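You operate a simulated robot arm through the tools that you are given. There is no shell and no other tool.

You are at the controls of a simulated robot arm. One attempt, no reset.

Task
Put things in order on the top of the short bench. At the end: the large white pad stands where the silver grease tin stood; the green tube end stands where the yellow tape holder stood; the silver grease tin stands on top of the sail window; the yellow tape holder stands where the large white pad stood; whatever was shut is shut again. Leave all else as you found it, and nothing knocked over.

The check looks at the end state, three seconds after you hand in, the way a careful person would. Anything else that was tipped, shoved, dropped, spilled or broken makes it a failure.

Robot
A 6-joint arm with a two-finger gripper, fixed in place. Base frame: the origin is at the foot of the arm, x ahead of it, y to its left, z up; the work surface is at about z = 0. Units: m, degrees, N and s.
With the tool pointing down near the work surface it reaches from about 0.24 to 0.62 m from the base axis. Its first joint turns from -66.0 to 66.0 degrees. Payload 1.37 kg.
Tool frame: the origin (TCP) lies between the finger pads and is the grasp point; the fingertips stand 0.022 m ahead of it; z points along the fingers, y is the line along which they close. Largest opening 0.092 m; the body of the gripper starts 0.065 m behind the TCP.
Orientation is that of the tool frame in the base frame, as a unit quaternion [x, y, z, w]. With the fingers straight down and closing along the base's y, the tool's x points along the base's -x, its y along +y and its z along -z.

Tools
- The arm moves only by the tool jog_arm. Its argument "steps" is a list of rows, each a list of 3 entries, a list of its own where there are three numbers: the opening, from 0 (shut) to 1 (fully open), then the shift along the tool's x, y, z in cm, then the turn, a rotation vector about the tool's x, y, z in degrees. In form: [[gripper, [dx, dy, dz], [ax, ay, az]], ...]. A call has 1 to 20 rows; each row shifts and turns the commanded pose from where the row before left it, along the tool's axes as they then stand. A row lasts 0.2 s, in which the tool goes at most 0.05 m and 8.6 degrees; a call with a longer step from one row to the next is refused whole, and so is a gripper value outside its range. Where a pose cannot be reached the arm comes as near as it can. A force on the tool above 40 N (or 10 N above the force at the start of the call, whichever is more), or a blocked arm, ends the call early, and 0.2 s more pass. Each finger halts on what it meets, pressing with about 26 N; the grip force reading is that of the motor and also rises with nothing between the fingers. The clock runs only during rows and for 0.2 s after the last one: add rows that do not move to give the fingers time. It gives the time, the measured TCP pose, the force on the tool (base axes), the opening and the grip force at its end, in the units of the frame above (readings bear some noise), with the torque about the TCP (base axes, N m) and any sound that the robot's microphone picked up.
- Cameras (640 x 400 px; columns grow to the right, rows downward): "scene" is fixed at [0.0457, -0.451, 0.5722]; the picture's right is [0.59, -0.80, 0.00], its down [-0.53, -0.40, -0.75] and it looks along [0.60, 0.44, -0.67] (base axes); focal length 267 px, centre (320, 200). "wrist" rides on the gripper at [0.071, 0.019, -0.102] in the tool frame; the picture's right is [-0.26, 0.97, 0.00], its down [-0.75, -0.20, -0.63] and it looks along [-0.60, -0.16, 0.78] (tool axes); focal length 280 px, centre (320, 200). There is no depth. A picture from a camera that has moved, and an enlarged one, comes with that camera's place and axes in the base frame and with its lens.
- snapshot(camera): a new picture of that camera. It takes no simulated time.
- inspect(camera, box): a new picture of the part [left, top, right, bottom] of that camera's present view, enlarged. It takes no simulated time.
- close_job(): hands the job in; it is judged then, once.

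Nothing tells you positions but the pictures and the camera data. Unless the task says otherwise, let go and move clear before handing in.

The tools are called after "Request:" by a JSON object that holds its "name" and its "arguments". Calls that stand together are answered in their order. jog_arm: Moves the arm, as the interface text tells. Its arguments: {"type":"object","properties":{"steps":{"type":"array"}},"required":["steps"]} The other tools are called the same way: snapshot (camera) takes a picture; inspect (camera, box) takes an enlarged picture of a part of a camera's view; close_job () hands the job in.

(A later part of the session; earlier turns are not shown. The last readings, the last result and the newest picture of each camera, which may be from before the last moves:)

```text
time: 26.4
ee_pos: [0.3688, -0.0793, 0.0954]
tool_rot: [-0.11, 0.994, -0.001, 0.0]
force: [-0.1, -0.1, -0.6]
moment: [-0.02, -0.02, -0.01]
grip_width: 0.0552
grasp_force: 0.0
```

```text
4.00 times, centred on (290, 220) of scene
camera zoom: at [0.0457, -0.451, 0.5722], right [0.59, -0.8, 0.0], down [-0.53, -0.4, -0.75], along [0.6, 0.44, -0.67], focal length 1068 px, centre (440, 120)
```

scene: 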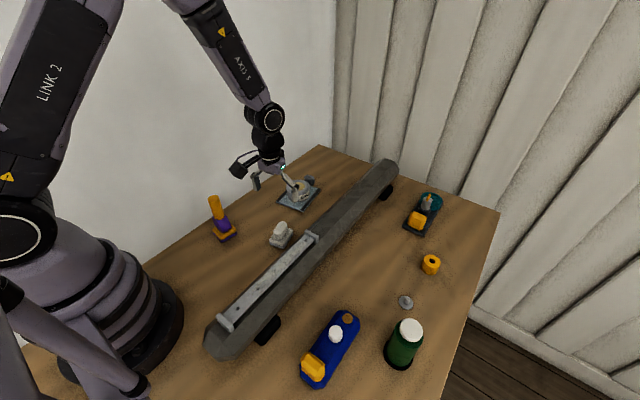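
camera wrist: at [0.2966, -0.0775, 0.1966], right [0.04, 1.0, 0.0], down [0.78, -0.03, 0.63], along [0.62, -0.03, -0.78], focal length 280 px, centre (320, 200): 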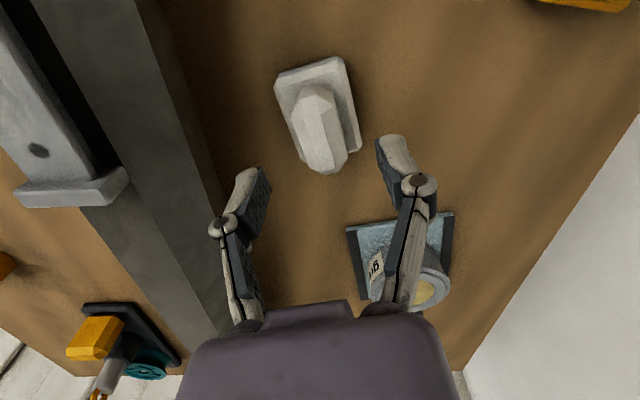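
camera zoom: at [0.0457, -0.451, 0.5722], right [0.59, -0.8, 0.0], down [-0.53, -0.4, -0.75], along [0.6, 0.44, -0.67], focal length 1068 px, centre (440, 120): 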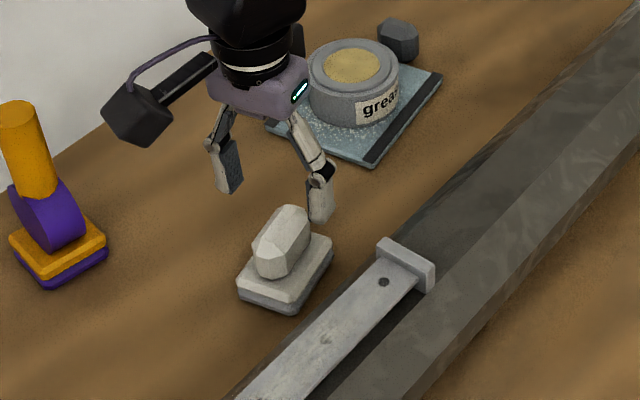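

Aligned over the grip block. Descending and closing.

Request:
{"name": "jog_arm", "arguments": {"steps": [[0.6, [0, 0, 2], [0, 0, 0]], [0.6, [0, 0, 1.9], [0, 0, 0]], [0.6, [0, 0, 1], [0, 0, 0]], [0.6, [0, 0, 0], [0, 0, 0]], [0.15, [0, 0, 0], [0, 0, 0]], [0.15, [0, 0, 0], [0, 0, 0]], [0.15, [0, 0, 0], [0, 0, 0]], [0.15, [0, 0, 0], [0, 0, 0]], [0.15, [0, 0, 0], [0, 0, 0]]]}}

Request:
{"name": "snapshot", "arguments": {"camera": "wrist"}}

Request:
{"name": "inspect", "arguments": {"camera": "scene", "box": [235, 170, 345, 270]}}

```text
time: 28.4
ee_pos: [0.3712, -0.0794, 0.0456]
tool_rot: [-0.111, 0.994, -0.001, 0.0]
force: [0.8, -0.3, 0.3]
moment: [0.01, -0.03, 0.0]
grip_width: 0.0243
grasp_force: 25.8
```

```text
taken
camera wrist: at [0.2972, -0.0772, 0.1479], right [0.04, 1.0, 0.0], down [0.78, -0.03, 0.63], along [0.62, -0.03, -0.78], focal length 280 px, centre (320, 200)
```

wrist: 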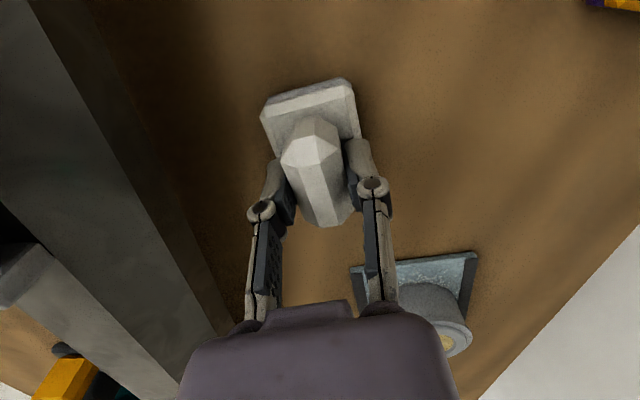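

```text
4.00 times, centred on (290, 220) of scene
camera zoom: at [0.0457, -0.451, 0.5722], right [0.59, -0.8, 0.0], down [-0.53, -0.4, -0.75], along [0.6, 0.44, -0.67], focal length 1068 px, centre (440, 120)
```

zoom: 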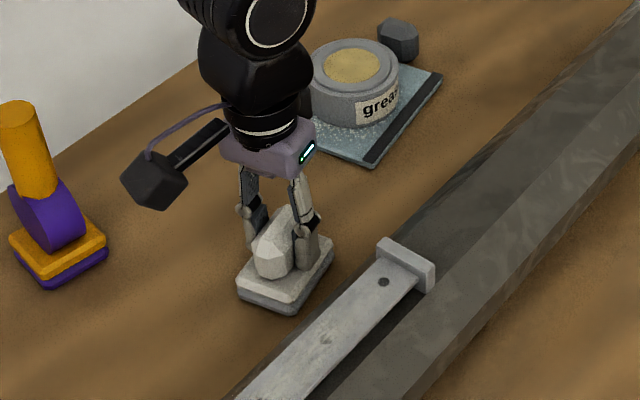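

Pad is held firmly (24 mm). Lifting and carrying over the beam to the tin's old place.

Request:
{"name": "jog_arm", "arguments": {"steps": [[0.15, [0, 0, -0.5], [0, 0, 0]], [0.15, [0, 0, -1.5], [0, 0, 0]], [0.15, [0, 0, -3], [0, 0, 0]], [0.15, [0, 0, -4], [0, 0, 0]], [0.15, [0, 0, -4], [0, 0, 0]], [0.15, [0, 0, -3], [0, 0, 0]], [0.15, [0, 0, 0], [0, 0, 0]], [0.15, [0.0813, -1.905, 0], [0, 0, 0]], [0.15, [0.1625, -3.81, 0], [0, 0, 0]], [0.15, [0.1625, -3.81, 0], [0, 0, 0]], [0.15, [0.1625, -3.81, 0], [0, 0, 0]], [0.15, [0.1625, -3.81, 0], [0, 0, 0]], [0.15, [0.1625, -3.81, 0], [0, 0, 0]], [0.15, [0.1625, -3.81, 0], [0, 0, 0]], [0.15, [0.1625, -3.81, 0], [0, 0, 0]], [0.15, [0.0813, -1.905, 0], [0, 0, 0]], [0.15, [0, 0, 0], [0, 0, 0]], [0.15, [0, 0, 0], [0, 0, 0]]]}}

Request:
{"name": "snapshot", "arguments": {"camera": "wrist"}}

Request:
{"name": "snapshot", "arguments": {"camera": "scene"}}

```text
time: 32.2
ee_pos: [0.423, -0.3804, 0.2056]
tool_rot: [-0.11, 0.994, -0.001, 0.001]
force: [-0.3, 0.4, -0.7]
moment: [0.02, -0.02, 0.0]
grip_width: 0.0244
grasp_force: 25.9
```

```text
taken
camera wrist: at [0.3513, -0.3777, 0.3072], right [0.04, 1.0, 0.0], down [0.78, -0.03, 0.62], along [0.62, -0.03, -0.78], focal length 280 px, centre (320, 200)
```

wrist: 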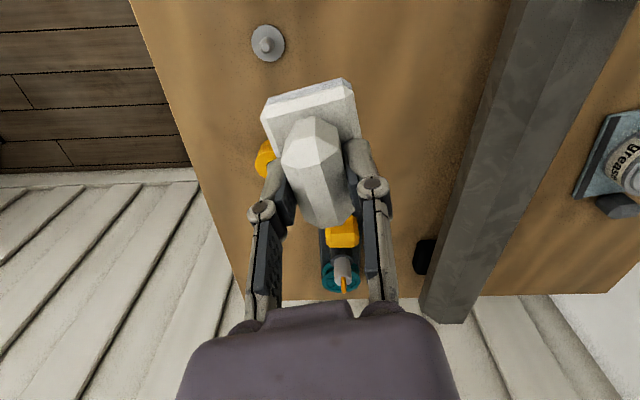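

```text
taken
```

scene: 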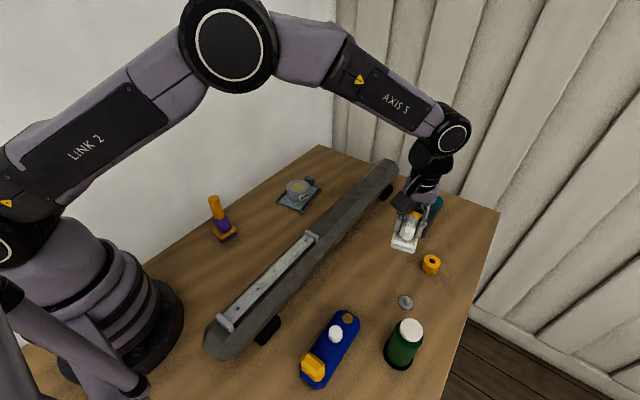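

Above the tin's old place. Lowering in stages.

Request:
{"name": "jog_arm", "arguments": {"steps": [[0.15, [-0.34, -0.04, 2], [0, 0, 0]], [0.15, [0, 0, 4], [0, 0, 0]], [0.15, [0, 0, 4], [0, 0, 0]], [0.15, [0, 0, 3], [0, 0, 0]], [0.15, [0, 0, 1.5], [0, 0, 0]], [0.15, [0, 0, 0.8], [0, 0, 0]], [0.15, [0, 0, 0], [0, 0, 0]], [0.15, [0, 0, 0], [0, 0, 0]]]}}

Request:
{"name": "inspect", "arguments": {"camera": "scene", "box": [350, 210, 460, 330]}}

Request:
{"name": "snapshot", "arguments": {"camera": "wrist"}}

```text
time: 34.0
ee_pos: [0.428, -0.3787, 0.0539]
tool_rot: [-0.111, 0.994, -0.001, 0.001]
force: [-0.5, 0.0, -0.8]
moment: [0.03, 0.0, -0.01]
grip_width: 0.0242
grasp_force: 25.9
```

```text
3.33 times, centred on (405, 270) of scene
camera zoom: at [0.0457, -0.451, 0.5722], right [0.59, -0.8, 0.0], down [-0.53, -0.4, -0.75], along [0.6, 0.44, -0.67], focal length 890 px, centre (37, -33)
```

zoom: 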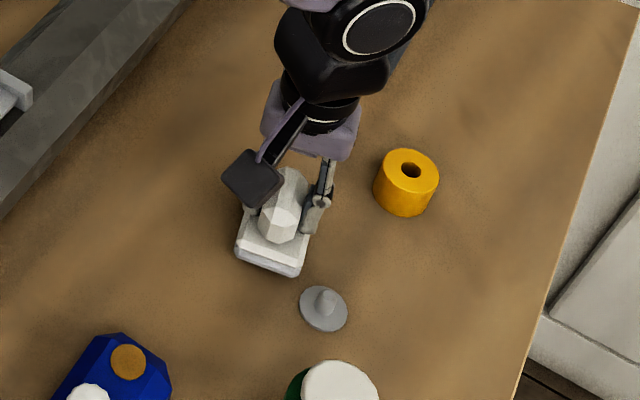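

```text
taken
camera wrist: at [0.3548, -0.3764, 0.1549], right [0.04, 1.0, 0.0], down [0.78, -0.03, 0.63], along [0.62, -0.03, -0.78], focal length 280 px, centre (320, 200)
```

wrist: 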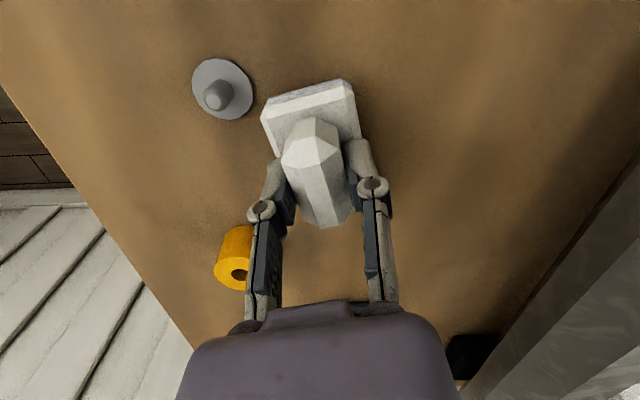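

Position agrees within ~3 mm. Small correction and set down.

Request:
{"name": "jog_arm", "arguments": {"steps": [[0.15, [0.3, 0.1, 0.3], [0, 0, 0]], [0.15, [0, 0, 0.3], [0, 0, 0]], [0.15, [0, 0, 0.15], [0, 0, 0]], [0.15, [0, 0, 0], [0, 0, 0]]]}}

```text
time: 35.0
ee_pos: [0.4245, -0.379, 0.0469]
tool_rot: [-0.111, 0.994, -0.001, 0.0]
force: [-0.9, 0.4, -1.3]
moment: [0.0, -0.01, 0.0]
grip_width: 0.0245
grasp_force: 26.1
```

Request:
{"name": "jog_arm", "arguments": {"steps": [[0.15, [0, 0, 0.1], [0, 0, 0]], [0.15, [0, 0, 0.05], [0, 0, 0]], [0.15, [0, 0, 0], [0, 0, 0]]]}}

Request:
{"name": "inspect", "arguments": {"camera": "scene", "box": [360, 230, 440, 310]}}

```text
time: 35.8
ee_pos: [0.4247, -0.3824, 0.0469]
tool_rot: [-0.111, 0.994, -0.002, -0.001]
force: [-4.3, 3.9, 17.2]
moment: [0.08, 0.21, 0.03]
grip_width: 0.0241
grasp_force: 26.2
```

```text
5.00 times, centred on (400, 270) of scene
camera zoom: at [0.0456, -0.451, 0.5723], right [0.59, -0.8, 0.0], down [-0.53, -0.4, -0.75], along [0.6, 0.44, -0.67], focal length 1334 px, centre (-80, -150)
```

zoom: 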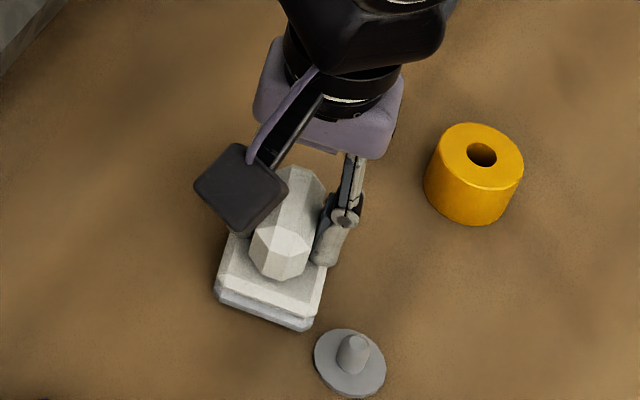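

Set down (17 N). Releasing and rising.

Request:
{"name": "jog_arm", "arguments": {"steps": [[0.15, [0, 0, -0.1], [0, 0, 0]], [0.4, [0, 0, 0], [0, 0, 0]], [0.6, [0, 0, 0], [0, 0, 0]], [0.6, [0, 0, 0], [0, 0, 0]], [0.6, [0, 0, 0], [0, 0, 0]], [0.6, [0, 0, -1], [0, 0, 0]], [0.6, [0, 0, -2], [0, 0, 0]], [0.6, [0, 0, -3], [0, 0, 0]], [0.6, [0, 0, -4], [0, 0, 0]], [0.6, [0, 0, -4], [0, 0, 0]], [0.6, [0, 0, -4], [0, 0, 0]], [0.6, [0, 0, 0], [0, 0, 0]]]}}

Request:
{"name": "snapshot", "arguments": {"camera": "wrist"}}

Request:
{"name": "snapshot", "arguments": {"camera": "scene"}}

Request:
{"name": "inspect", "arguments": {"camera": "scene", "box": [360, 230, 440, 310]}}

```text
time: 38.4
ee_pos: [0.4264, -0.3795, 0.2254]
tool_rot: [-0.111, 0.994, -0.001, 0.001]
force: [-0.5, -0.5, 0.0]
moment: [0.03, -0.01, 0.0]
grip_width: 0.0551
grasp_force: 0.0
```

```text
taken
camera wrist: at [0.3534, -0.3767, 0.3265], right [0.04, 1.0, 0.0], down [0.78, -0.03, 0.62], along [0.62, -0.03, -0.78], focal length 280 px, centre (320, 200)
```

wrist: 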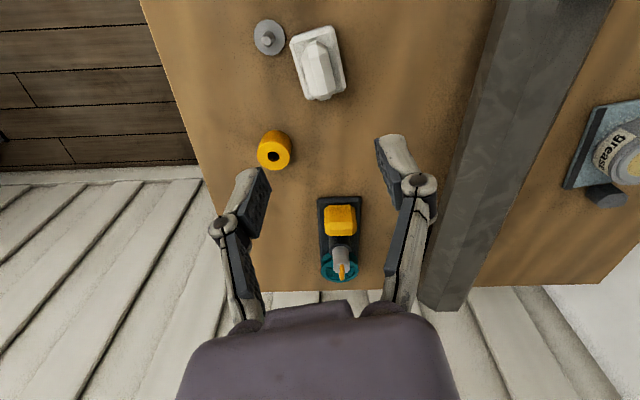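

```text
taken
```

scene: 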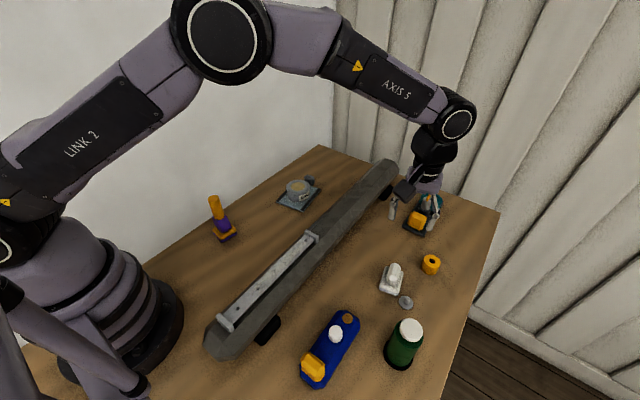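

```text
5.00 times, centred on (400, 270) of scene
camera zoom: at [0.0457, -0.451, 0.5722], right [0.59, -0.8, 0.0], down [-0.53, -0.4, -0.75], along [0.6, 0.44, -0.67], focal length 1334 px, centre (-80, -150)
```

zoom: 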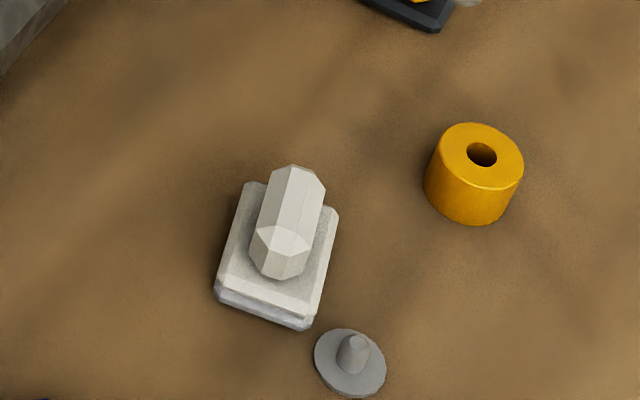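

The pad is in place and the disc and ring are undisturbed. Next the tape holder, centre about (0.291, 0.060), 13 cm tall; I'll move above it at safe height.

Request:
{"name": "jog_arm", "arguments": {"steps": [[1, [0, 0, -3], [0, 0, 6.9]], [1, [0, 0, -3], [0, 0, 6.9]], [1, [0, 0, 0], [0, 0, 6.9]], [1, [1.778, 3.784, 0], [0, 0, 0]], [1, [1.778, 3.784, 0], [0, 0, 0]], [1, [1.778, 3.784, 0], [0, 0, 0]], [1, [1.778, 3.784, 0], [0, 0, 0]], [1, [1.778, 3.784, 0], [0, 0, 0]], [1, [1.778, 3.784, 0], [0, 0, 0]], [1, [1.778, 3.784, 0], [0, 0, 0]], [1, [1.778, 3.784, 0], [0, 0, 0]], [1, [1.778, 3.784, 0], [0, 0, 0]], [1, [1.778, 3.784, 0], [0, 0, 0]], [1, [1.778, 3.784, 0], [0, 0, 0]], [1, [0, 0, 0], [0, 0, 0]], [1, [0, 0, 0], [0, 0, 0]]]}}

Request:
{"name": "snapshot", "arguments": {"camera": "wrist"}}

Request:
{"name": "inspect", "arguments": {"camera": "wrist", "box": [240, 0, 400, 160]}}

Request:
{"name": "snapshot", "arguments": {"camera": "scene"}}

```text
time: 41.8
ee_pos: [0.2887, 0.0601, 0.2858]
tool_rot: [0.069, 0.998, -0.001, 0.001]
force: [-0.8, -0.5, -0.3]
moment: [0.01, -0.01, -0.02]
grip_width: 0.092
grasp_force: 0.1
```

```text
taken
camera wrist: at [0.2208, 0.0877, 0.3874], right [0.39, 0.92, 0.0], down [0.72, -0.31, 0.63], along [0.57, -0.25, -0.78], focal length 280 px, centre (320, 200)
```

wrist: 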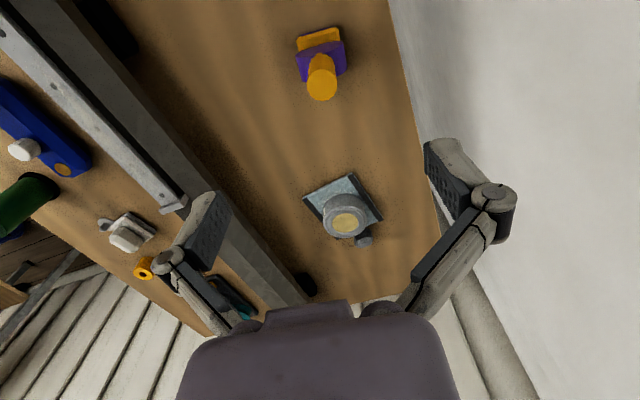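

```text
2.50 times, centred on (320, 80) of wrist
camera zoom: at [0.2208, 0.0877, 0.3874], right [0.39, 0.92, 0.0], down [0.72, -0.31, 0.63], along [0.57, -0.25, -0.78], focal length 701 px, centre (320, 500)
```

zoom: 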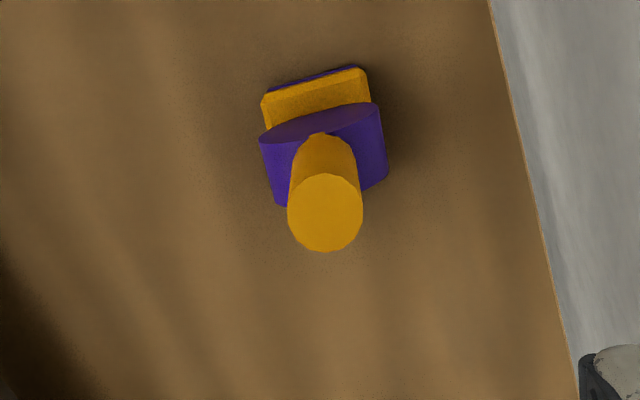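

```text
taken
```

scene: 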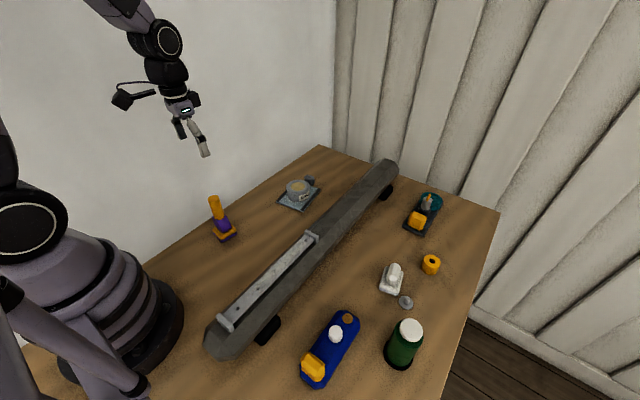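

Aligned with the handle. Descending part-way to check.

Request:
{"name": "jog_arm", "arguments": {"steps": [[0.8, [0, 0, 3], [0, 0, 0]], [0.8, [0, 0, 3], [0, 0, 0]], [0.8, [0, 0, 3], [0, 0, 0]], [0.8, [0, 0, 2], [0, 0, 0]], [0.8, [0, 0, 0], [0, 0, 0]], [0.8, [0, 0, 0], [0, 0, 0]]]}}

Request:
{"name": "snapshot", "arguments": {"camera": "wrist"}}

Request:
{"name": "inspect", "arguments": {"camera": "scene", "box": [150, 100, 290, 260]}}

```text
time: 43.2
ee_pos: [0.29, 0.0611, 0.1755]
tool_rot: [0.07, 0.998, -0.001, -0.001]
force: [0.2, -0.2, 0.2]
moment: [0.01, -0.01, 0.01]
grip_width: 0.0737
grasp_force: 0.1
```

```text
taken
camera wrist: at [0.2229, 0.089, 0.2763], right [0.39, 0.92, 0.0], down [0.72, -0.31, 0.63], along [0.57, -0.25, -0.78], focal length 280 px, centre (320, 200)
```

wrist: 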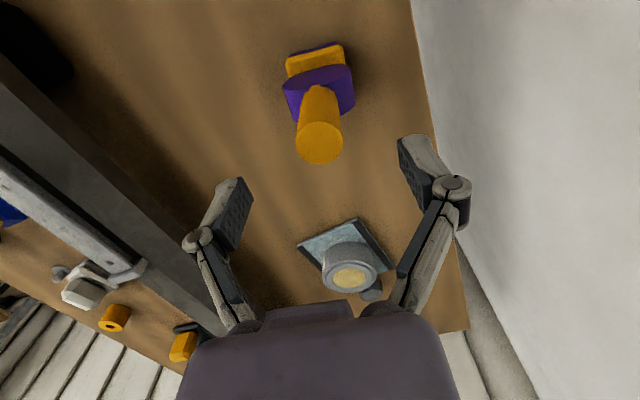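

```text
2.50 times, centred on (220, 180) of scene
camera zoom: at [0.0457, -0.451, 0.5722], right [0.59, -0.8, 0.0], down [-0.53, -0.4, -0.75], along [0.6, 0.44, -0.67], focal length 667 px, centre (570, 250)
```

zoom: 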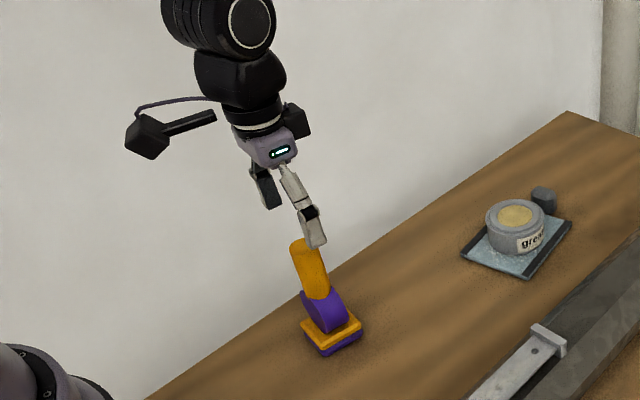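

Good. Down over the handle and grip.

Request:
{"name": "jog_arm", "arguments": {"steps": [[0.7, [0, -0.1, 2.5], [0, 0, 0]], [0.7, [0, 0, 2.5], [0, 0, 0]], [0.7, [0, 0, 1.5], [0, 0, 0]], [0.7, [0, 0, 0.5], [0, 0, 0]], [0.7, [0, 0, 0], [0, 0, 0]], [0.15, [0, 0, 0], [0, 0, 0]], [0.15, [0, 0, 0], [0, 0, 0]], [0.15, [0, 0, 0], [0, 0, 0]], [0.15, [0, 0, 0], [0, 0, 0]], [0.15, [0, 0, 0], [0, 0, 0]], [0.15, [0, 0, 0], [0, 0, 0]]]}}

Request:
{"name": "snapshot", "arguments": {"camera": "wrist"}}

Request:
{"name": "inspect", "arguments": {"camera": "scene", "box": [180, 160, 270, 260]}}

```text
time: 45.6
ee_pos: [0.2882, 0.0578, 0.106]
tool_rot: [0.07, 0.998, 0.0, 0.0]
force: [0.2, 0.8, -0.1]
moment: [0.0, -0.03, -0.01]
grip_width: 0.0261
grasp_force: 25.4
```

```text
taken
camera wrist: at [0.2217, 0.0866, 0.2065], right [0.39, 0.92, 0.0], down [0.72, -0.31, 0.62], along [0.57, -0.25, -0.78], focal length 280 px, centre (320, 200)
```

wrist: 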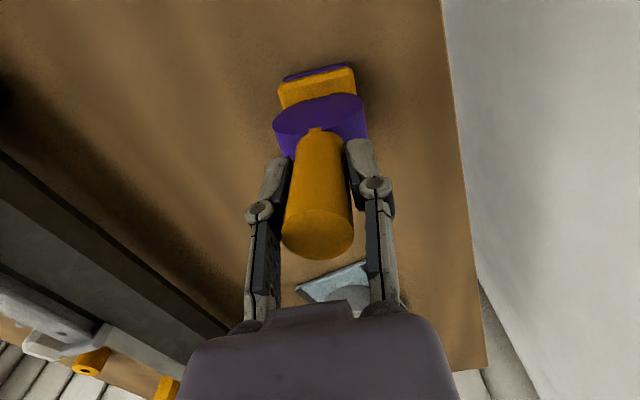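

```text
4.00 times, centred on (225, 210) of scene
camera zoom: at [0.0457, -0.451, 0.5722], right [0.59, -0.8, 0.0], down [-0.53, -0.4, -0.75], along [0.6, 0.44, -0.67], focal length 1068 px, centre (700, 160)
```

zoom: 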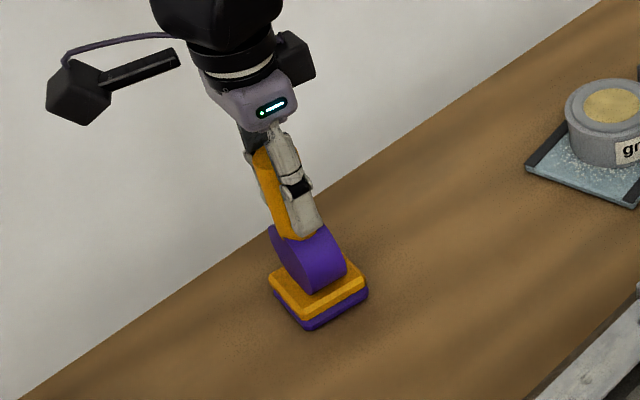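

Gripped at 26 mm, base unmoved. Lifting and carrying to the pad's old place (0.370, -0.080).

Request:
{"name": "jog_arm", "arguments": {"steps": [[0.15, [0, 0, -0.5], [0, 0, 0]], [0.15, [0, 0, -1.5], [0, 0, 0]], [0.15, [0, 0, -3], [0, 0, 0]], [0.15, [0, 0, -3], [0, 0, 0]], [0.15, [0, 0, -3], [0, 0, 0]], [0.15, [0, 0, -1], [0, 0, 0]], [0.15, [0, 0, 0], [0, 0, 0]], [0.15, [-1, -1.25, 0], [0, 0, 0]], [0.15, [-2, -2.5, 0], [0, 0, 0]], [0.15, [-2, -2.5, 0], [0, 0, 0]], [0.15, [-2, -2.5, 0], [0, 0, 0]], [0.15, [-2, -2.5, 0], [0, 0, 0]], [0.15, [-1.04, -1.27, 0], [0, 0, 0]], [0.15, [0, 0, 0], [0, 0, 0]], [0.15, [0, 0, 0], [0, 0, 0]]]}}

Request:
{"name": "snapshot", "arguments": {"camera": "wrist"}}

Request:
{"name": "snapshot", "arguments": {"camera": "scene"}}

```text
time: 48.8
ee_pos: [0.3702, -0.0812, 0.2273]
tool_rot: [0.07, 0.998, -0.001, 0.0]
force: [-0.6, -0.1, -0.6]
moment: [-0.04, 0.04, 0.0]
grip_width: 0.0262
grasp_force: 25.6
```

```text
taken
camera wrist: at [0.3023, -0.0521, 0.3277], right [0.39, 0.92, 0.0], down [0.72, -0.31, 0.63], along [0.57, -0.25, -0.78], focal length 280 px, centre (320, 200)
```

wrist: 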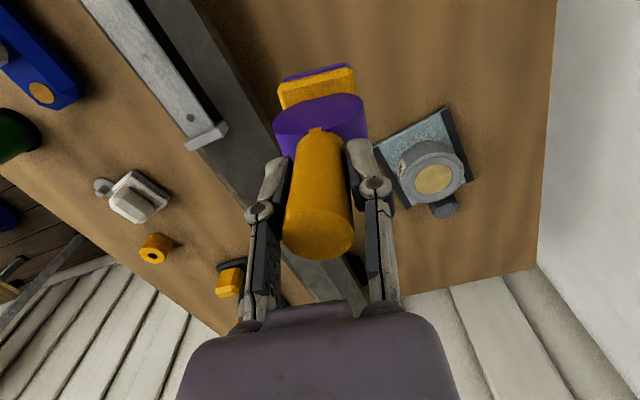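

```text
taken
```

scene: 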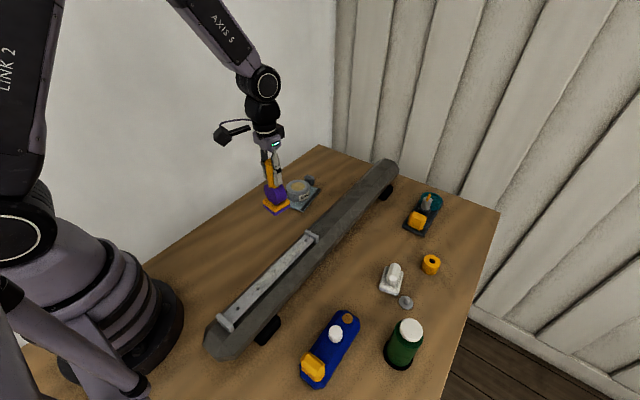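

Request:
{"name": "jog_arm", "arguments": {"steps": [[0.15, [0, 0, 2], [0, 0, 0]], [0.15, [0, 0, 3], [0, 0, 0]], [0.15, [0, 0, 3], [0, 0, 0]], [0.15, [0, 0, 2], [0, 0, 0]], [0.15, [0, 0, 1.2], [0, 0, 0]], [0.15, [0, 0, 0], [0, 0, 0]], [0.15, [0, 0, 0], [0, 0, 0]]]}}

Request:
{"name": "inspect", "arguments": {"camera": "scene", "box": [235, 170, 325, 270]}}

```text
time: 50.4
ee_pos: [0.3726, -0.0797, 0.1139]
tool_rot: [0.069, 0.998, 0.0, 0.0]
force: [-0.7, -0.6, -1.2]
moment: [0.03, -0.03, 0.01]
grip_width: 0.0261
grasp_force: 25.6
```

```text
4.00 times, centred on (280, 220) of scene
camera zoom: at [0.0457, -0.451, 0.5722], right [0.59, -0.8, 0.0], down [-0.53, -0.4, -0.75], along [0.6, 0.44, -0.67], focal length 1068 px, centre (480, 120)
```

zoom: 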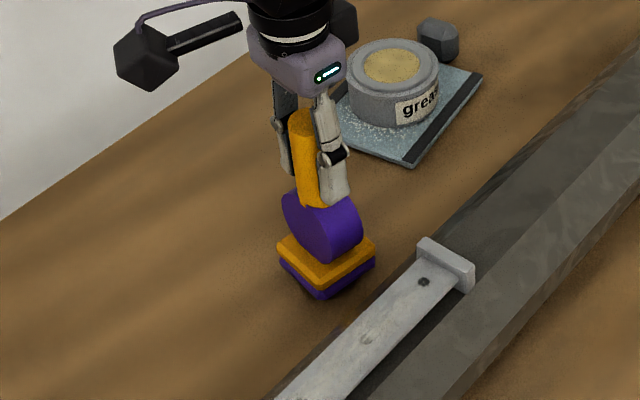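

Matches the pad's old spot within a couple of millimetres. Lowering to contact.

Request:
{"name": "jog_arm", "arguments": {"steps": [[0.15, [0, 0, 0.3], [0, 0, 0]], [0.15, [0, 0, 0.25], [0, 0, 0]], [0.15, [0, 0, 0.1], [0, 0, 0]], [0.15, [0, 0, 0], [0, 0, 0]]]}}

```text
time: 51.4
ee_pos: [0.3714, -0.0818, 0.108]
tool_rot: [0.07, 0.998, 0.0, -0.001]
force: [0.3, 0.3, -1.0]
moment: [0.0, 0.0, 0.01]
grip_width: 0.0259
grasp_force: 26.0
```

Request:
{"name": "jog_arm", "arguments": {"steps": [[0.15, [0, 0, 0.1], [0, 0, 0]], [0.15, [0, 0, 0.05], [0, 0, 0]], [0.15, [0, 0, 0], [0, 0, 0]]]}}

Request:
{"name": "inspect", "arguments": {"camera": "scene", "box": [235, 170, 325, 270]}}

```text
time: 52.2
ee_pos: [0.3693, -0.0805, 0.1076]
tool_rot: [0.07, 0.998, 0.0, 0.0]
force: [0.2, 1.1, -1.8]
moment: [-0.02, 0.0, 0.01]
grip_width: 0.0259
grasp_force: 26.2
```

```text
4.00 times, centred on (280, 220) of scene
camera zoom: at [0.0457, -0.451, 0.5722], right [0.59, -0.8, 0.0], down [-0.53, -0.4, -0.75], along [0.6, 0.44, -0.67], focal length 1068 px, centre (480, 120)
```

zoom: 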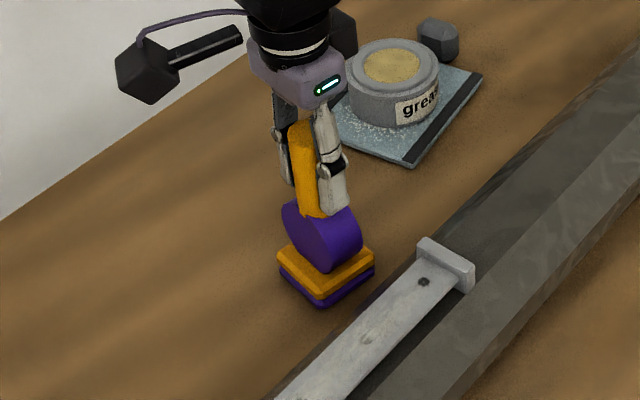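

Request:
{"name": "jog_arm", "arguments": {"steps": [[0.15, [0, 0, 0.08], [0, 0, 0]], [0.15, [0, 0, 0], [0, 0, 0]]]}}

```text
time: 52.8
ee_pos: [0.3698, -0.0814, 0.1069]
tool_rot: [0.069, 0.998, -0.001, 0.0]
force: [-1.0, 0.5, -1.8]
moment: [-0.02, -0.02, 0.03]
grip_width: 0.026
grasp_force: 26.1
```

Request:
{"name": "jog_arm", "arguments": {"steps": [[0.15, [0, 0, 0.08], [0, 0, 0]], [0.15, [0, 0, 0], [0, 0, 0]]]}}

```text
time: 53.4
ee_pos: [0.3697, -0.0808, 0.1051]
tool_rot: [0.07, 0.998, -0.001, 0.001]
force: [-0.2, 6.8, 18.4]
moment: [0.21, 0.22, 0.01]
grip_width: 0.0263
grasp_force: 25.8
```

Contact reached. Easing off, opening slowly, then rising.

Request:
{"name": "jog_arm", "arguments": {"steps": [[0.15, [0, 0, -0.07], [0, 0, 0]], [0.15, [0, 0, 0], [0, 0, 0]], [0.35, [0, 0, 0], [0, 0, 0]], [0.5, [0, 0, 0], [0, 0, 0]], [0.7, [0, 0, 0], [0, 0, 0]], [0.7, [0, 0, 0], [0, 0, 0]], [0.7, [0, 0, 0], [0, 0, 0]], [0.7, [0, 0, -1], [0, 0, 0]], [0.7, [0, 0, -3], [0, 0, 0]], [0.7, [0, 0, -4], [0, 0, 0]], [0.7, [0, 0, -4], [0, 0, 0]], [0.7, [0, 0, -4], [0, 0, 0]], [0.7, [0, 0, -2], [0, 0, 0]], [0.7, [0, 0, 0], [0, 0, 0]]]}}

Request:
{"name": "snapshot", "arguments": {"camera": "scene"}}

Request:
{"name": "inspect", "arguments": {"camera": "scene", "box": [235, 170, 325, 270]}}

Request:
{"name": "inspect", "arguments": {"camera": "scene", "box": [370, 300, 440, 390]}}

```text
time: 56.4
ee_pos: [0.3705, -0.0791, 0.2848]
tool_rot: [0.07, 0.998, -0.001, 0.0]
force: [0.0, -0.2, 0.2]
moment: [0.01, 0.03, -0.01]
grip_width: 0.0643
grasp_force: 0.1
```

```text
taken
```

scene: 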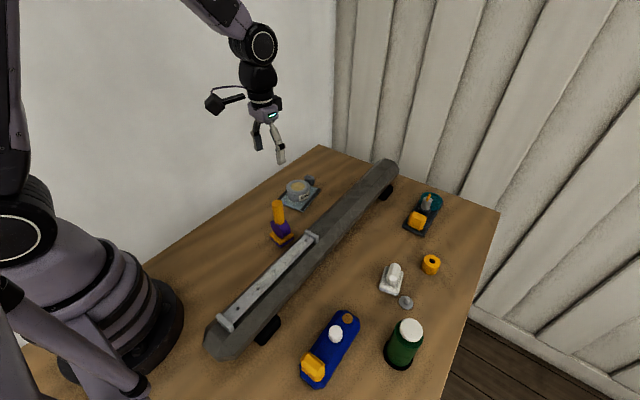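

```text
4.00 times, centred on (280, 220) of scene
camera zoom: at [0.0457, -0.451, 0.5722], right [0.59, -0.8, 0.0], down [-0.53, -0.4, -0.75], along [0.6, 0.44, -0.67], focal length 1068 px, centre (480, 120)
```

zoom: 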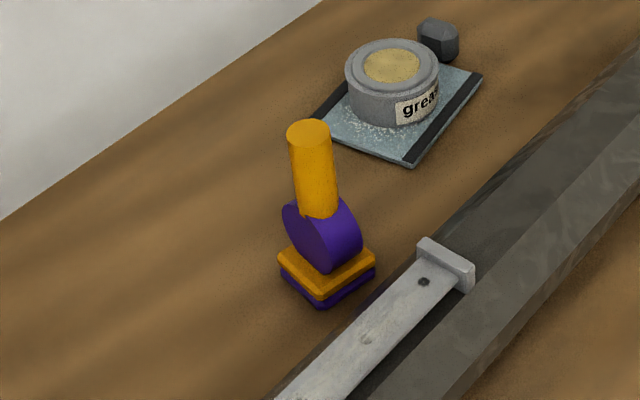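

```text
4.44 times, centred on (405, 345) of scene
camera zoom: at [0.0457, -0.451, 0.5722], right [0.59, -0.8, 0.0], down [-0.53, -0.4, -0.75], along [0.6, 0.44, -0.67], focal length 1186 px, centre (-58, -444)
```

zoom: 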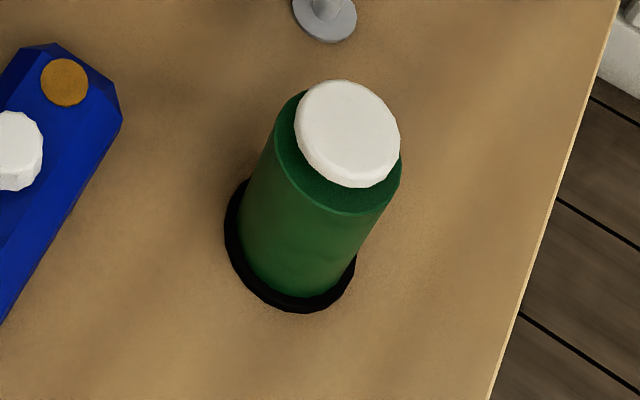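

The tape holder stands upright on the pad's old place. Now the green tube end at about (0.286, -0.462), ~12 cm tall; moving above it.

Request:
{"name": "jog_arm", "arguments": {"steps": [[0.8, [0.296, -3.9, 0], [0, 0, 0]], [0.8, [0.296, -3.9, 0], [0, 0, 0]], [0.8, [0.296, -3.9, 0], [0, 0, 0]], [0.8, [0.296, -3.9, 0], [0, 0, 0]], [0.8, [0.296, -3.9, 0], [0, 0, 0]], [0.8, [0.296, -3.9, 0], [0, 0, 0]], [0.8, [0.296, -3.9, 0], [0, 0, 0]], [0.8, [0.296, -3.9, 0], [0, 0, 0]], [0.8, [0.296, -3.9, 0], [0, 0, 0]], [0.8, [0.296, -3.9, 0], [0, 0, 0]], [0.8, [0, 0, 3], [0, 0, 0]], [0.8, [0, 0, 3], [0, 0, 0]], [0.8, [0, 0, 0], [0, 0, 0]], [0.8, [0, 0, 0], [0, 0, 0]]]}}

Request:
{"name": "snapshot", "arguments": {"camera": "wrist"}}

Request:
{"name": "snapshot", "arguments": {"camera": "scene"}}

```text
time: 59.4
ee_pos: [0.2859, -0.462, 0.2235]
tool_rot: [0.071, 0.997, -0.001, -0.001]
force: [-0.3, -0.2, 0.0]
moment: [-0.04, -0.02, 0.04]
grip_width: 0.0736
grasp_force: 0.0
```

```text
taken
camera wrist: at [0.2188, -0.4343, 0.3256], right [0.39, 0.92, 0.0], down [0.72, -0.31, 0.63], along [0.57, -0.25, -0.78], focal length 280 px, centre (320, 200)
```

wrist: 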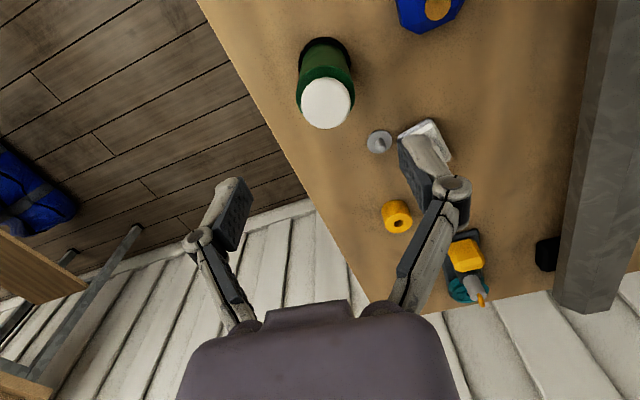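

```text
taken
```

scene: 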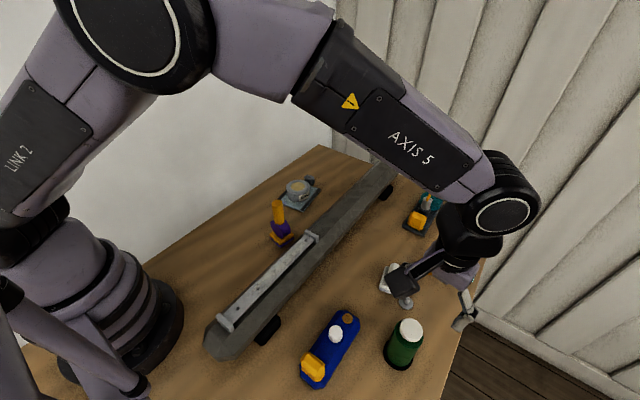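

Request:
{"name": "jog_arm", "arguments": {"steps": [[0.8, [-0.1, 0.15, 2], [0, 0, 0]], [0.8, [0, 0, 3], [0, 0, 0]], [0.8, [0, 0, 2], [0, 0, 0]], [0.8, [0, 0, 0], [0, 0, 0]], [0.8, [0, 0, 0], [0, 0, 0]]]}}

Request:
{"name": "snapshot", "arguments": {"camera": "wrist"}}

Request:
{"name": "inspect", "arguments": {"camera": "scene", "box": [350, 240, 490, 390]}}

```text
time: 60.6
ee_pos: [0.2872, -0.4605, 0.1555]
tool_rot: [0.07, 0.998, -0.001, 0.0]
force: [0.8, -0.1, -0.8]
moment: [0.02, -0.01, 0.01]
grip_width: 0.0734
grasp_force: 0.1
```

```text
taken
camera wrist: at [0.2202, -0.4325, 0.2561], right [0.39, 0.92, 0.0], down [0.72, -0.31, 0.63], along [0.57, -0.25, -0.78], focal length 280 px, centre (320, 200)
```

wrist: 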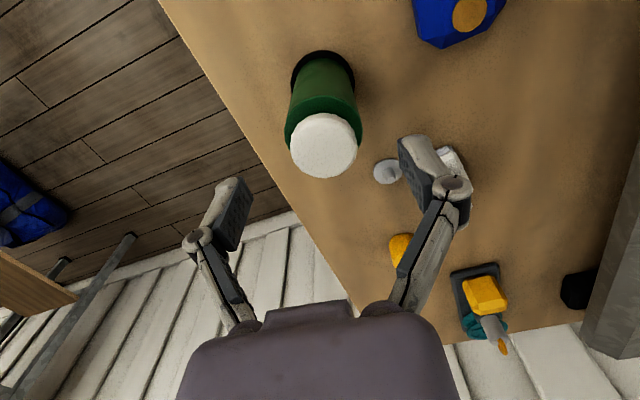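

```text
2.67 times, centred on (420, 315) of scene
camera zoom: at [0.0457, -0.451, 0.5722], right [0.59, -0.8, 0.0], down [-0.53, -0.4, -0.75], along [0.6, 0.44, -0.67], focal length 712 px, centre (53, -107)
```

zoom: 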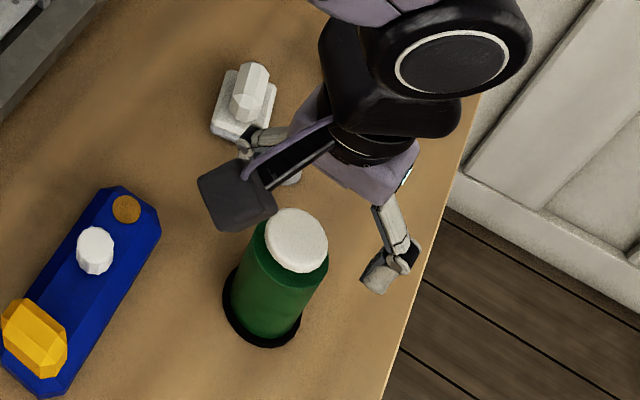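

Centred over the cap; lowering around the green body (not gripping the cap).

Request:
{"name": "jog_arm", "arguments": {"steps": [[0.8, [0, 0, 2], [0, 0, 0]], [0.8, [0, 0, 2.5], [0, 0, 0]], [0.8, [0, 0, 2], [0, 0, 0]], [0.8, [0, 0, 1.5], [0, 0, 0]], [0.8, [0, 0, 0], [0, 0, 0]], [0.8, [0, 0, 0], [0, 0, 0]]]}}

Request:
{"name": "snapshot", "arguments": {"camera": "wrist"}}

Request:
{"name": "inspect", "arguments": {"camera": "scene", "box": [350, 260, 470, 390]}}

```text
time: 62.0
ee_pos: [0.2848, -0.4607, 0.0758]
tool_rot: [0.069, 0.998, -0.001, -0.001]
force: [-0.6, 0.3, 0.8]
moment: [0.03, -0.04, 0.02]
grip_width: 0.0737
grasp_force: 0.0
```

```text
taken
camera wrist: at [0.2184, -0.4327, 0.1776], right [0.39, 0.92, 0.0], down [0.72, -0.31, 0.63], along [0.57, -0.25, -0.78], focal length 280 px, centre (320, 200)
```

wrist: 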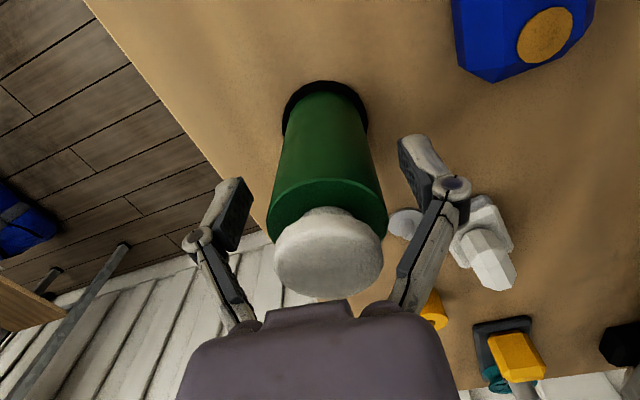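

```text
3.08 times, centred on (410, 325) of scene
camera zoom: at [0.0457, -0.451, 0.5722], right [0.59, -0.8, 0.0], down [-0.53, -0.4, -0.75], along [0.6, 0.44, -0.67], focal length 821 px, centre (43, -185)
```

zoom: 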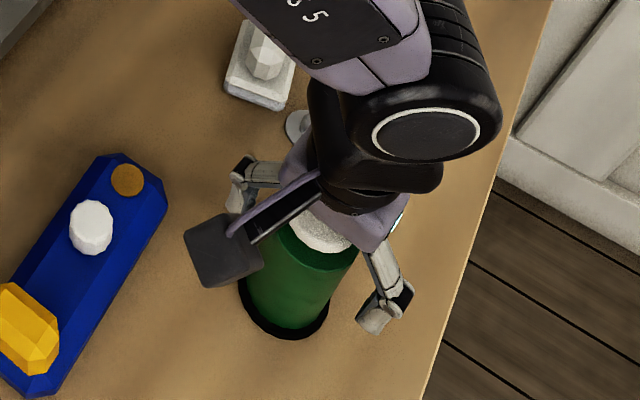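

Centred between the fingers. Closing on the green body.

Request:
{"name": "jog_arm", "arguments": {"steps": [[0.4, [0, 0, 0], [0, 0, 0]], [0.4, [0, 0, 0], [0, 0, 0]], [0.4, [0, 0, 0], [0, 0, 0]], [0.4, [0, 0, 0], [0, 0, 0]], [0.4, [0, 0, 0], [0, 0, 0]]]}}

Request:
{"name": "snapshot", "arguments": {"camera": "wrist"}}

```text
time: 63.2
ee_pos: [0.2849, -0.4616, 0.0773]
tool_rot: [0.07, 0.998, 0.0, -0.001]
force: [0.2, 0.0, 4.9]
moment: [0.02, -0.04, 0.06]
grip_width: 0.0492
grasp_force: 25.9
```

```text
taken
camera wrist: at [0.2184, -0.4328, 0.178], right [0.39, 0.92, 0.0], down [0.72, -0.31, 0.63], along [0.57, -0.25, -0.78], focal length 280 px, centre (320, 200)
```

wrist: 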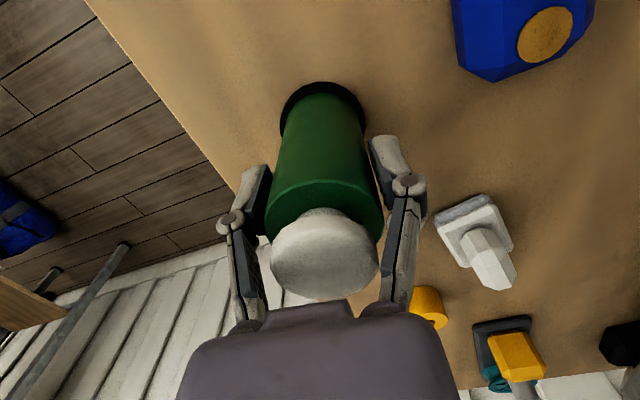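

Gripped at 49 mm. A slow small lift to see how it behaves.

Request:
{"name": "jog_arm", "arguments": {"steps": [[0.4, [0, 0, -0.3], [0, 0, 0]], [0.4, [0, 0, -0.5], [0, 0, 0]], [0.4, [0, 0, -0.7], [0, 0, 0]], [0.4, [0, 0, 0], [0, 0, 0]]]}}

Request:
{"name": "inspect", "arguments": {"camera": "scene", "box": [350, 260, 470, 390]}}

Request:
{"name": "snapshot", "arguments": {"camera": "wrist"}}

```text
time: 64.2
ee_pos: [0.2886, -0.4601, 0.0911]
tool_rot: [0.07, 0.998, -0.001, 0.0]
force: [0.0, -0.5, -1.5]
moment: [-0.03, 0.02, -0.03]
grip_width: 0.049
grasp_force: 26.6
```

```text
3.08 times, centred on (410, 325) of scene
camera zoom: at [0.0457, -0.451, 0.5722], right [0.59, -0.8, 0.0], down [-0.53, -0.4, -0.75], along [0.6, 0.44, -0.67], focal length 821 px, centre (43, -185)
```

zoom: 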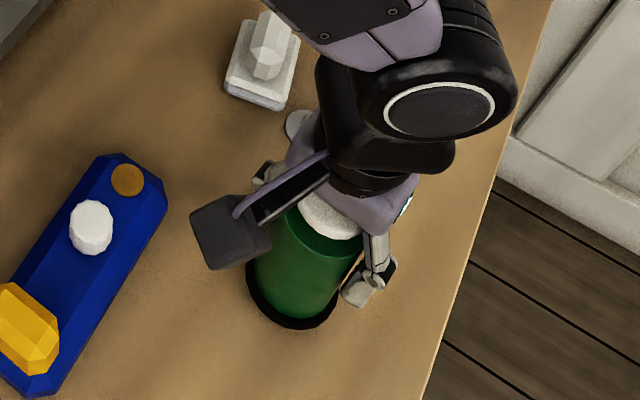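

```text
taken
camera wrist: at [0.2207, -0.4324, 0.1918], right [0.39, 0.92, 0.0], down [0.72, -0.31, 0.63], along [0.57, -0.25, -0.78], focal length 280 px, centre (320, 200)
```

wrist: 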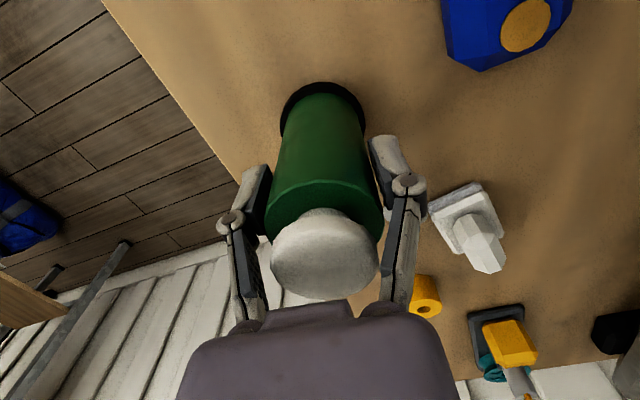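

The black foot comes along with it; it is one piece. Lifting high and carrying to the tape holder's old place.

Request:
{"name": "jog_arm", "arguments": {"steps": [[0.4, [0, 0, -2], [0, 0, 0]], [0.4, [0, 0, -4], [0, 0, 0]], [0.4, [0, 0, -4], [0, 0, 0]], [0.4, [0, 0, -4], [0, 0, 0]], [0.4, [0, 0, -3], [0, 0, 0]], [0.4, [0, 0, 0], [0, 0, 0]]]}}

Request:
{"name": "jog_arm", "arguments": {"steps": [[0.4, [0.248, 1.842, 0], [0, 0, 0]], [0.4, [0.496, 3.684, 0], [0, 0, 0]], [0.4, [0.496, 3.684, 0], [0, 0, 0]], [0.4, [0.496, 3.684, 0], [0, 0, 0]], [0.4, [0.496, 3.684, 0], [0, 0, 0]], [0.4, [0.496, 3.684, 0], [0, 0, 0]], [0.4, [0.496, 3.684, 0], [0, 0, 0]], [0.4, [0.496, 3.684, 0], [0, 0, 0]], [0.4, [0.496, 3.684, 0], [0, 0, 0]], [0.4, [0.496, 3.684, 0], [0, 0, 0]], [0.4, [0.496, 3.684, 0], [0, 0, 0]], [0.4, [0.496, 3.684, 0], [0, 0, 0]], [0.4, [0.496, 3.684, 0], [0, 0, 0]], [0.4, [0.496, 3.684, 0], [0, 0, 0]], [0.4, [0.248, 1.842, 0], [0, 0, 0]], [0.4, [0, 0, 0], [0, 0, 0]], [0.4, [0, 0, 0], [0, 0, 0]]]}}

Request:
{"name": "snapshot", "arguments": {"camera": "wrist"}}

Request:
{"name": "snapshot", "arguments": {"camera": "scene"}}

```text
time: 65.6
ee_pos: [0.2895, -0.4599, 0.2608]
tool_rot: [0.07, 0.998, 0.0, 0.0]
force: [0.7, -0.2, -1.2]
moment: [0.02, 0.0, -0.01]
grip_width: 0.0491
grasp_force: 26.4
```

```text
time: 69.2
ee_pos: [0.2917, 0.0598, 0.2573]
tool_rot: [0.071, 0.998, -0.001, 0.0]
force: [0.3, -0.1, -2.1]
moment: [0.02, 0.0, -0.02]
grip_width: 0.0488
grasp_force: 25.7
```

```text
taken
camera wrist: at [0.2235, 0.0883, 0.359], right [0.39, 0.92, 0.0], down [0.72, -0.31, 0.63], along [0.57, -0.25, -0.78], focal length 280 px, centre (320, 200)
```

wrist: 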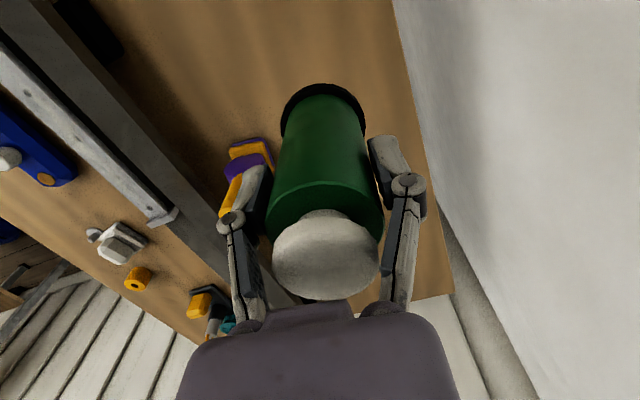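

```text
taken
```

scene: 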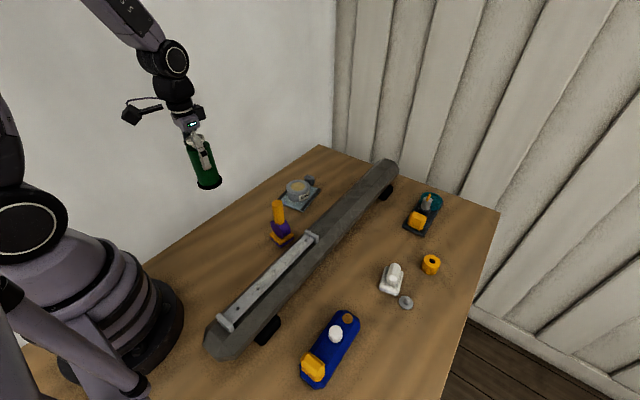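

On target. Lowering to just above the bench.

Request:
{"name": "jog_arm", "arguments": {"steps": [[0.4, [0.1, 0, 2], [0, 0, 0]], [0.4, [0, 0, 4], [0, 0, 0]], [0.4, [0, 0, 4], [0, 0, 0]], [0.4, [0, 0, 4], [0, 0, 0]], [0.4, [0, 0, 2], [0, 0, 0]], [0.4, [0, 0, 1], [0, 0, 0]], [0.4, [0, 0, 0.3], [0, 0, 0]], [0.4, [0, 0, 0], [0, 0, 0]], [0.4, [0, 0, 0], [0, 0, 0]]]}}

Request:
{"name": "inspect", "arguments": {"camera": "scene", "box": [180, 150, 280, 260]}}

```text
time: 71.2
ee_pos: [0.2879, 0.0601, 0.0876]
tool_rot: [0.07, 0.998, -0.001, 0.0]
force: [0.3, -0.2, -1.2]
moment: [0.0, 0.01, 0.01]
grip_width: 0.0487
grasp_force: 26.2
```

```text
3.64 times, centred on (230, 205) of scene
camera zoom: at [0.0457, -0.451, 0.5722], right [0.59, -0.8, 0.0], down [-0.53, -0.4, -0.75], along [0.6, 0.44, -0.67], focal length 971 px, centre (647, 182)
```

zoom: 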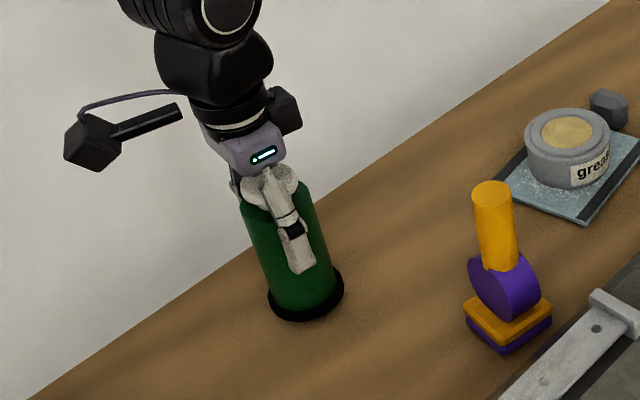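

Matches the old spot. Final lowering.

Request:
{"name": "jog_arm", "arguments": {"steps": [[0.4, [0, 0, 0.4], [0, 0, 0]], [0.4, [0, 0, 0.3], [0, 0, 0]], [0.4, [0, 0, 0.1], [0, 0, 0]], [0.4, [0, 0, 0], [0, 0, 0]]]}}

```text
time: 72.2
ee_pos: [0.2898, 0.0604, 0.0796]
tool_rot: [0.07, 0.998, -0.001, 0.0]
force: [0.0, 0.4, -1.0]
moment: [0.01, 0.04, 0.03]
grip_width: 0.0486
grasp_force: 25.9
```

Request:
{"name": "jog_arm", "arguments": {"steps": [[0.4, [0, 0, 0.1], [0, 0, 0]], [0.4, [0, 0, 0.05], [0, 0, 0]], [0.4, [0, 0, 0], [0, 0, 0]]]}}

```text
time: 73.0
ee_pos: [0.2889, 0.0593, 0.0777]
tool_rot: [0.07, 0.998, -0.001, 0.0]
force: [0.5, -0.3, -2.2]
moment: [-0.02, 0.04, -0.04]
grip_width: 0.0484
grasp_force: 25.7
```

Request:
{"name": "jog_arm", "arguments": {"steps": [[0.4, [0, 0, 0.1], [0, 0, 0]], [0.4, [0, 0, 0], [0, 0, 0]]]}}

Request:
{"name": "inspect", "arguments": {"camera": "scene", "box": [190, 180, 260, 260]}}

Request:
{"name": "snapshot", "arguments": {"camera": "wrist"}}

```text
time: 73.6
ee_pos: [0.2887, 0.0583, 0.0757]
tool_rot: [0.07, 0.998, -0.001, 0.0]
force: [-2.0, 2.0, 16.3]
moment: [0.05, -0.07, 0.17]
grip_width: 0.0489
grasp_force: 25.7
```

```text
5.00 times, centred on (225, 220) of scene
camera zoom: at [0.0456, -0.451, 0.5722], right [0.59, -0.8, 0.0], down [-0.53, -0.4, -0.75], along [0.6, 0.44, -0.66], focal length 1334 px, centre (795, 100)
```

zoom: 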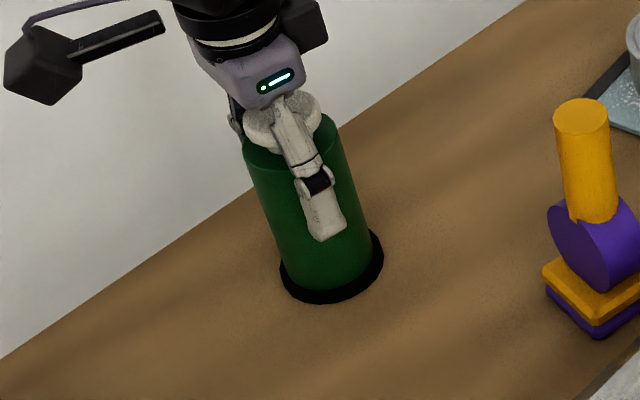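

```text
taken
camera wrist: at [0.2221, 0.0876, 0.1775], right [0.39, 0.92, 0.0], down [0.72, -0.31, 0.63], along [0.58, -0.25, -0.78], focal length 280 px, centre (320, 200)
```

wrist: 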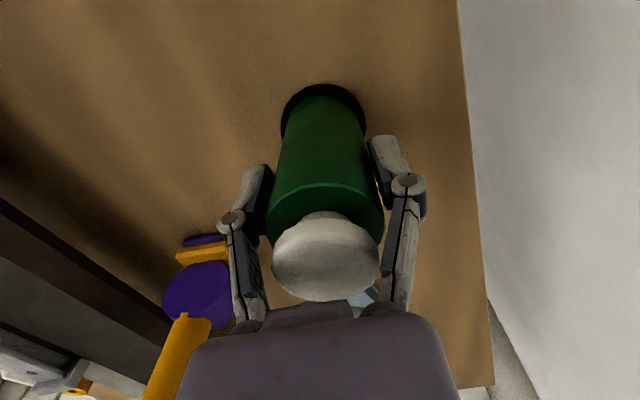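

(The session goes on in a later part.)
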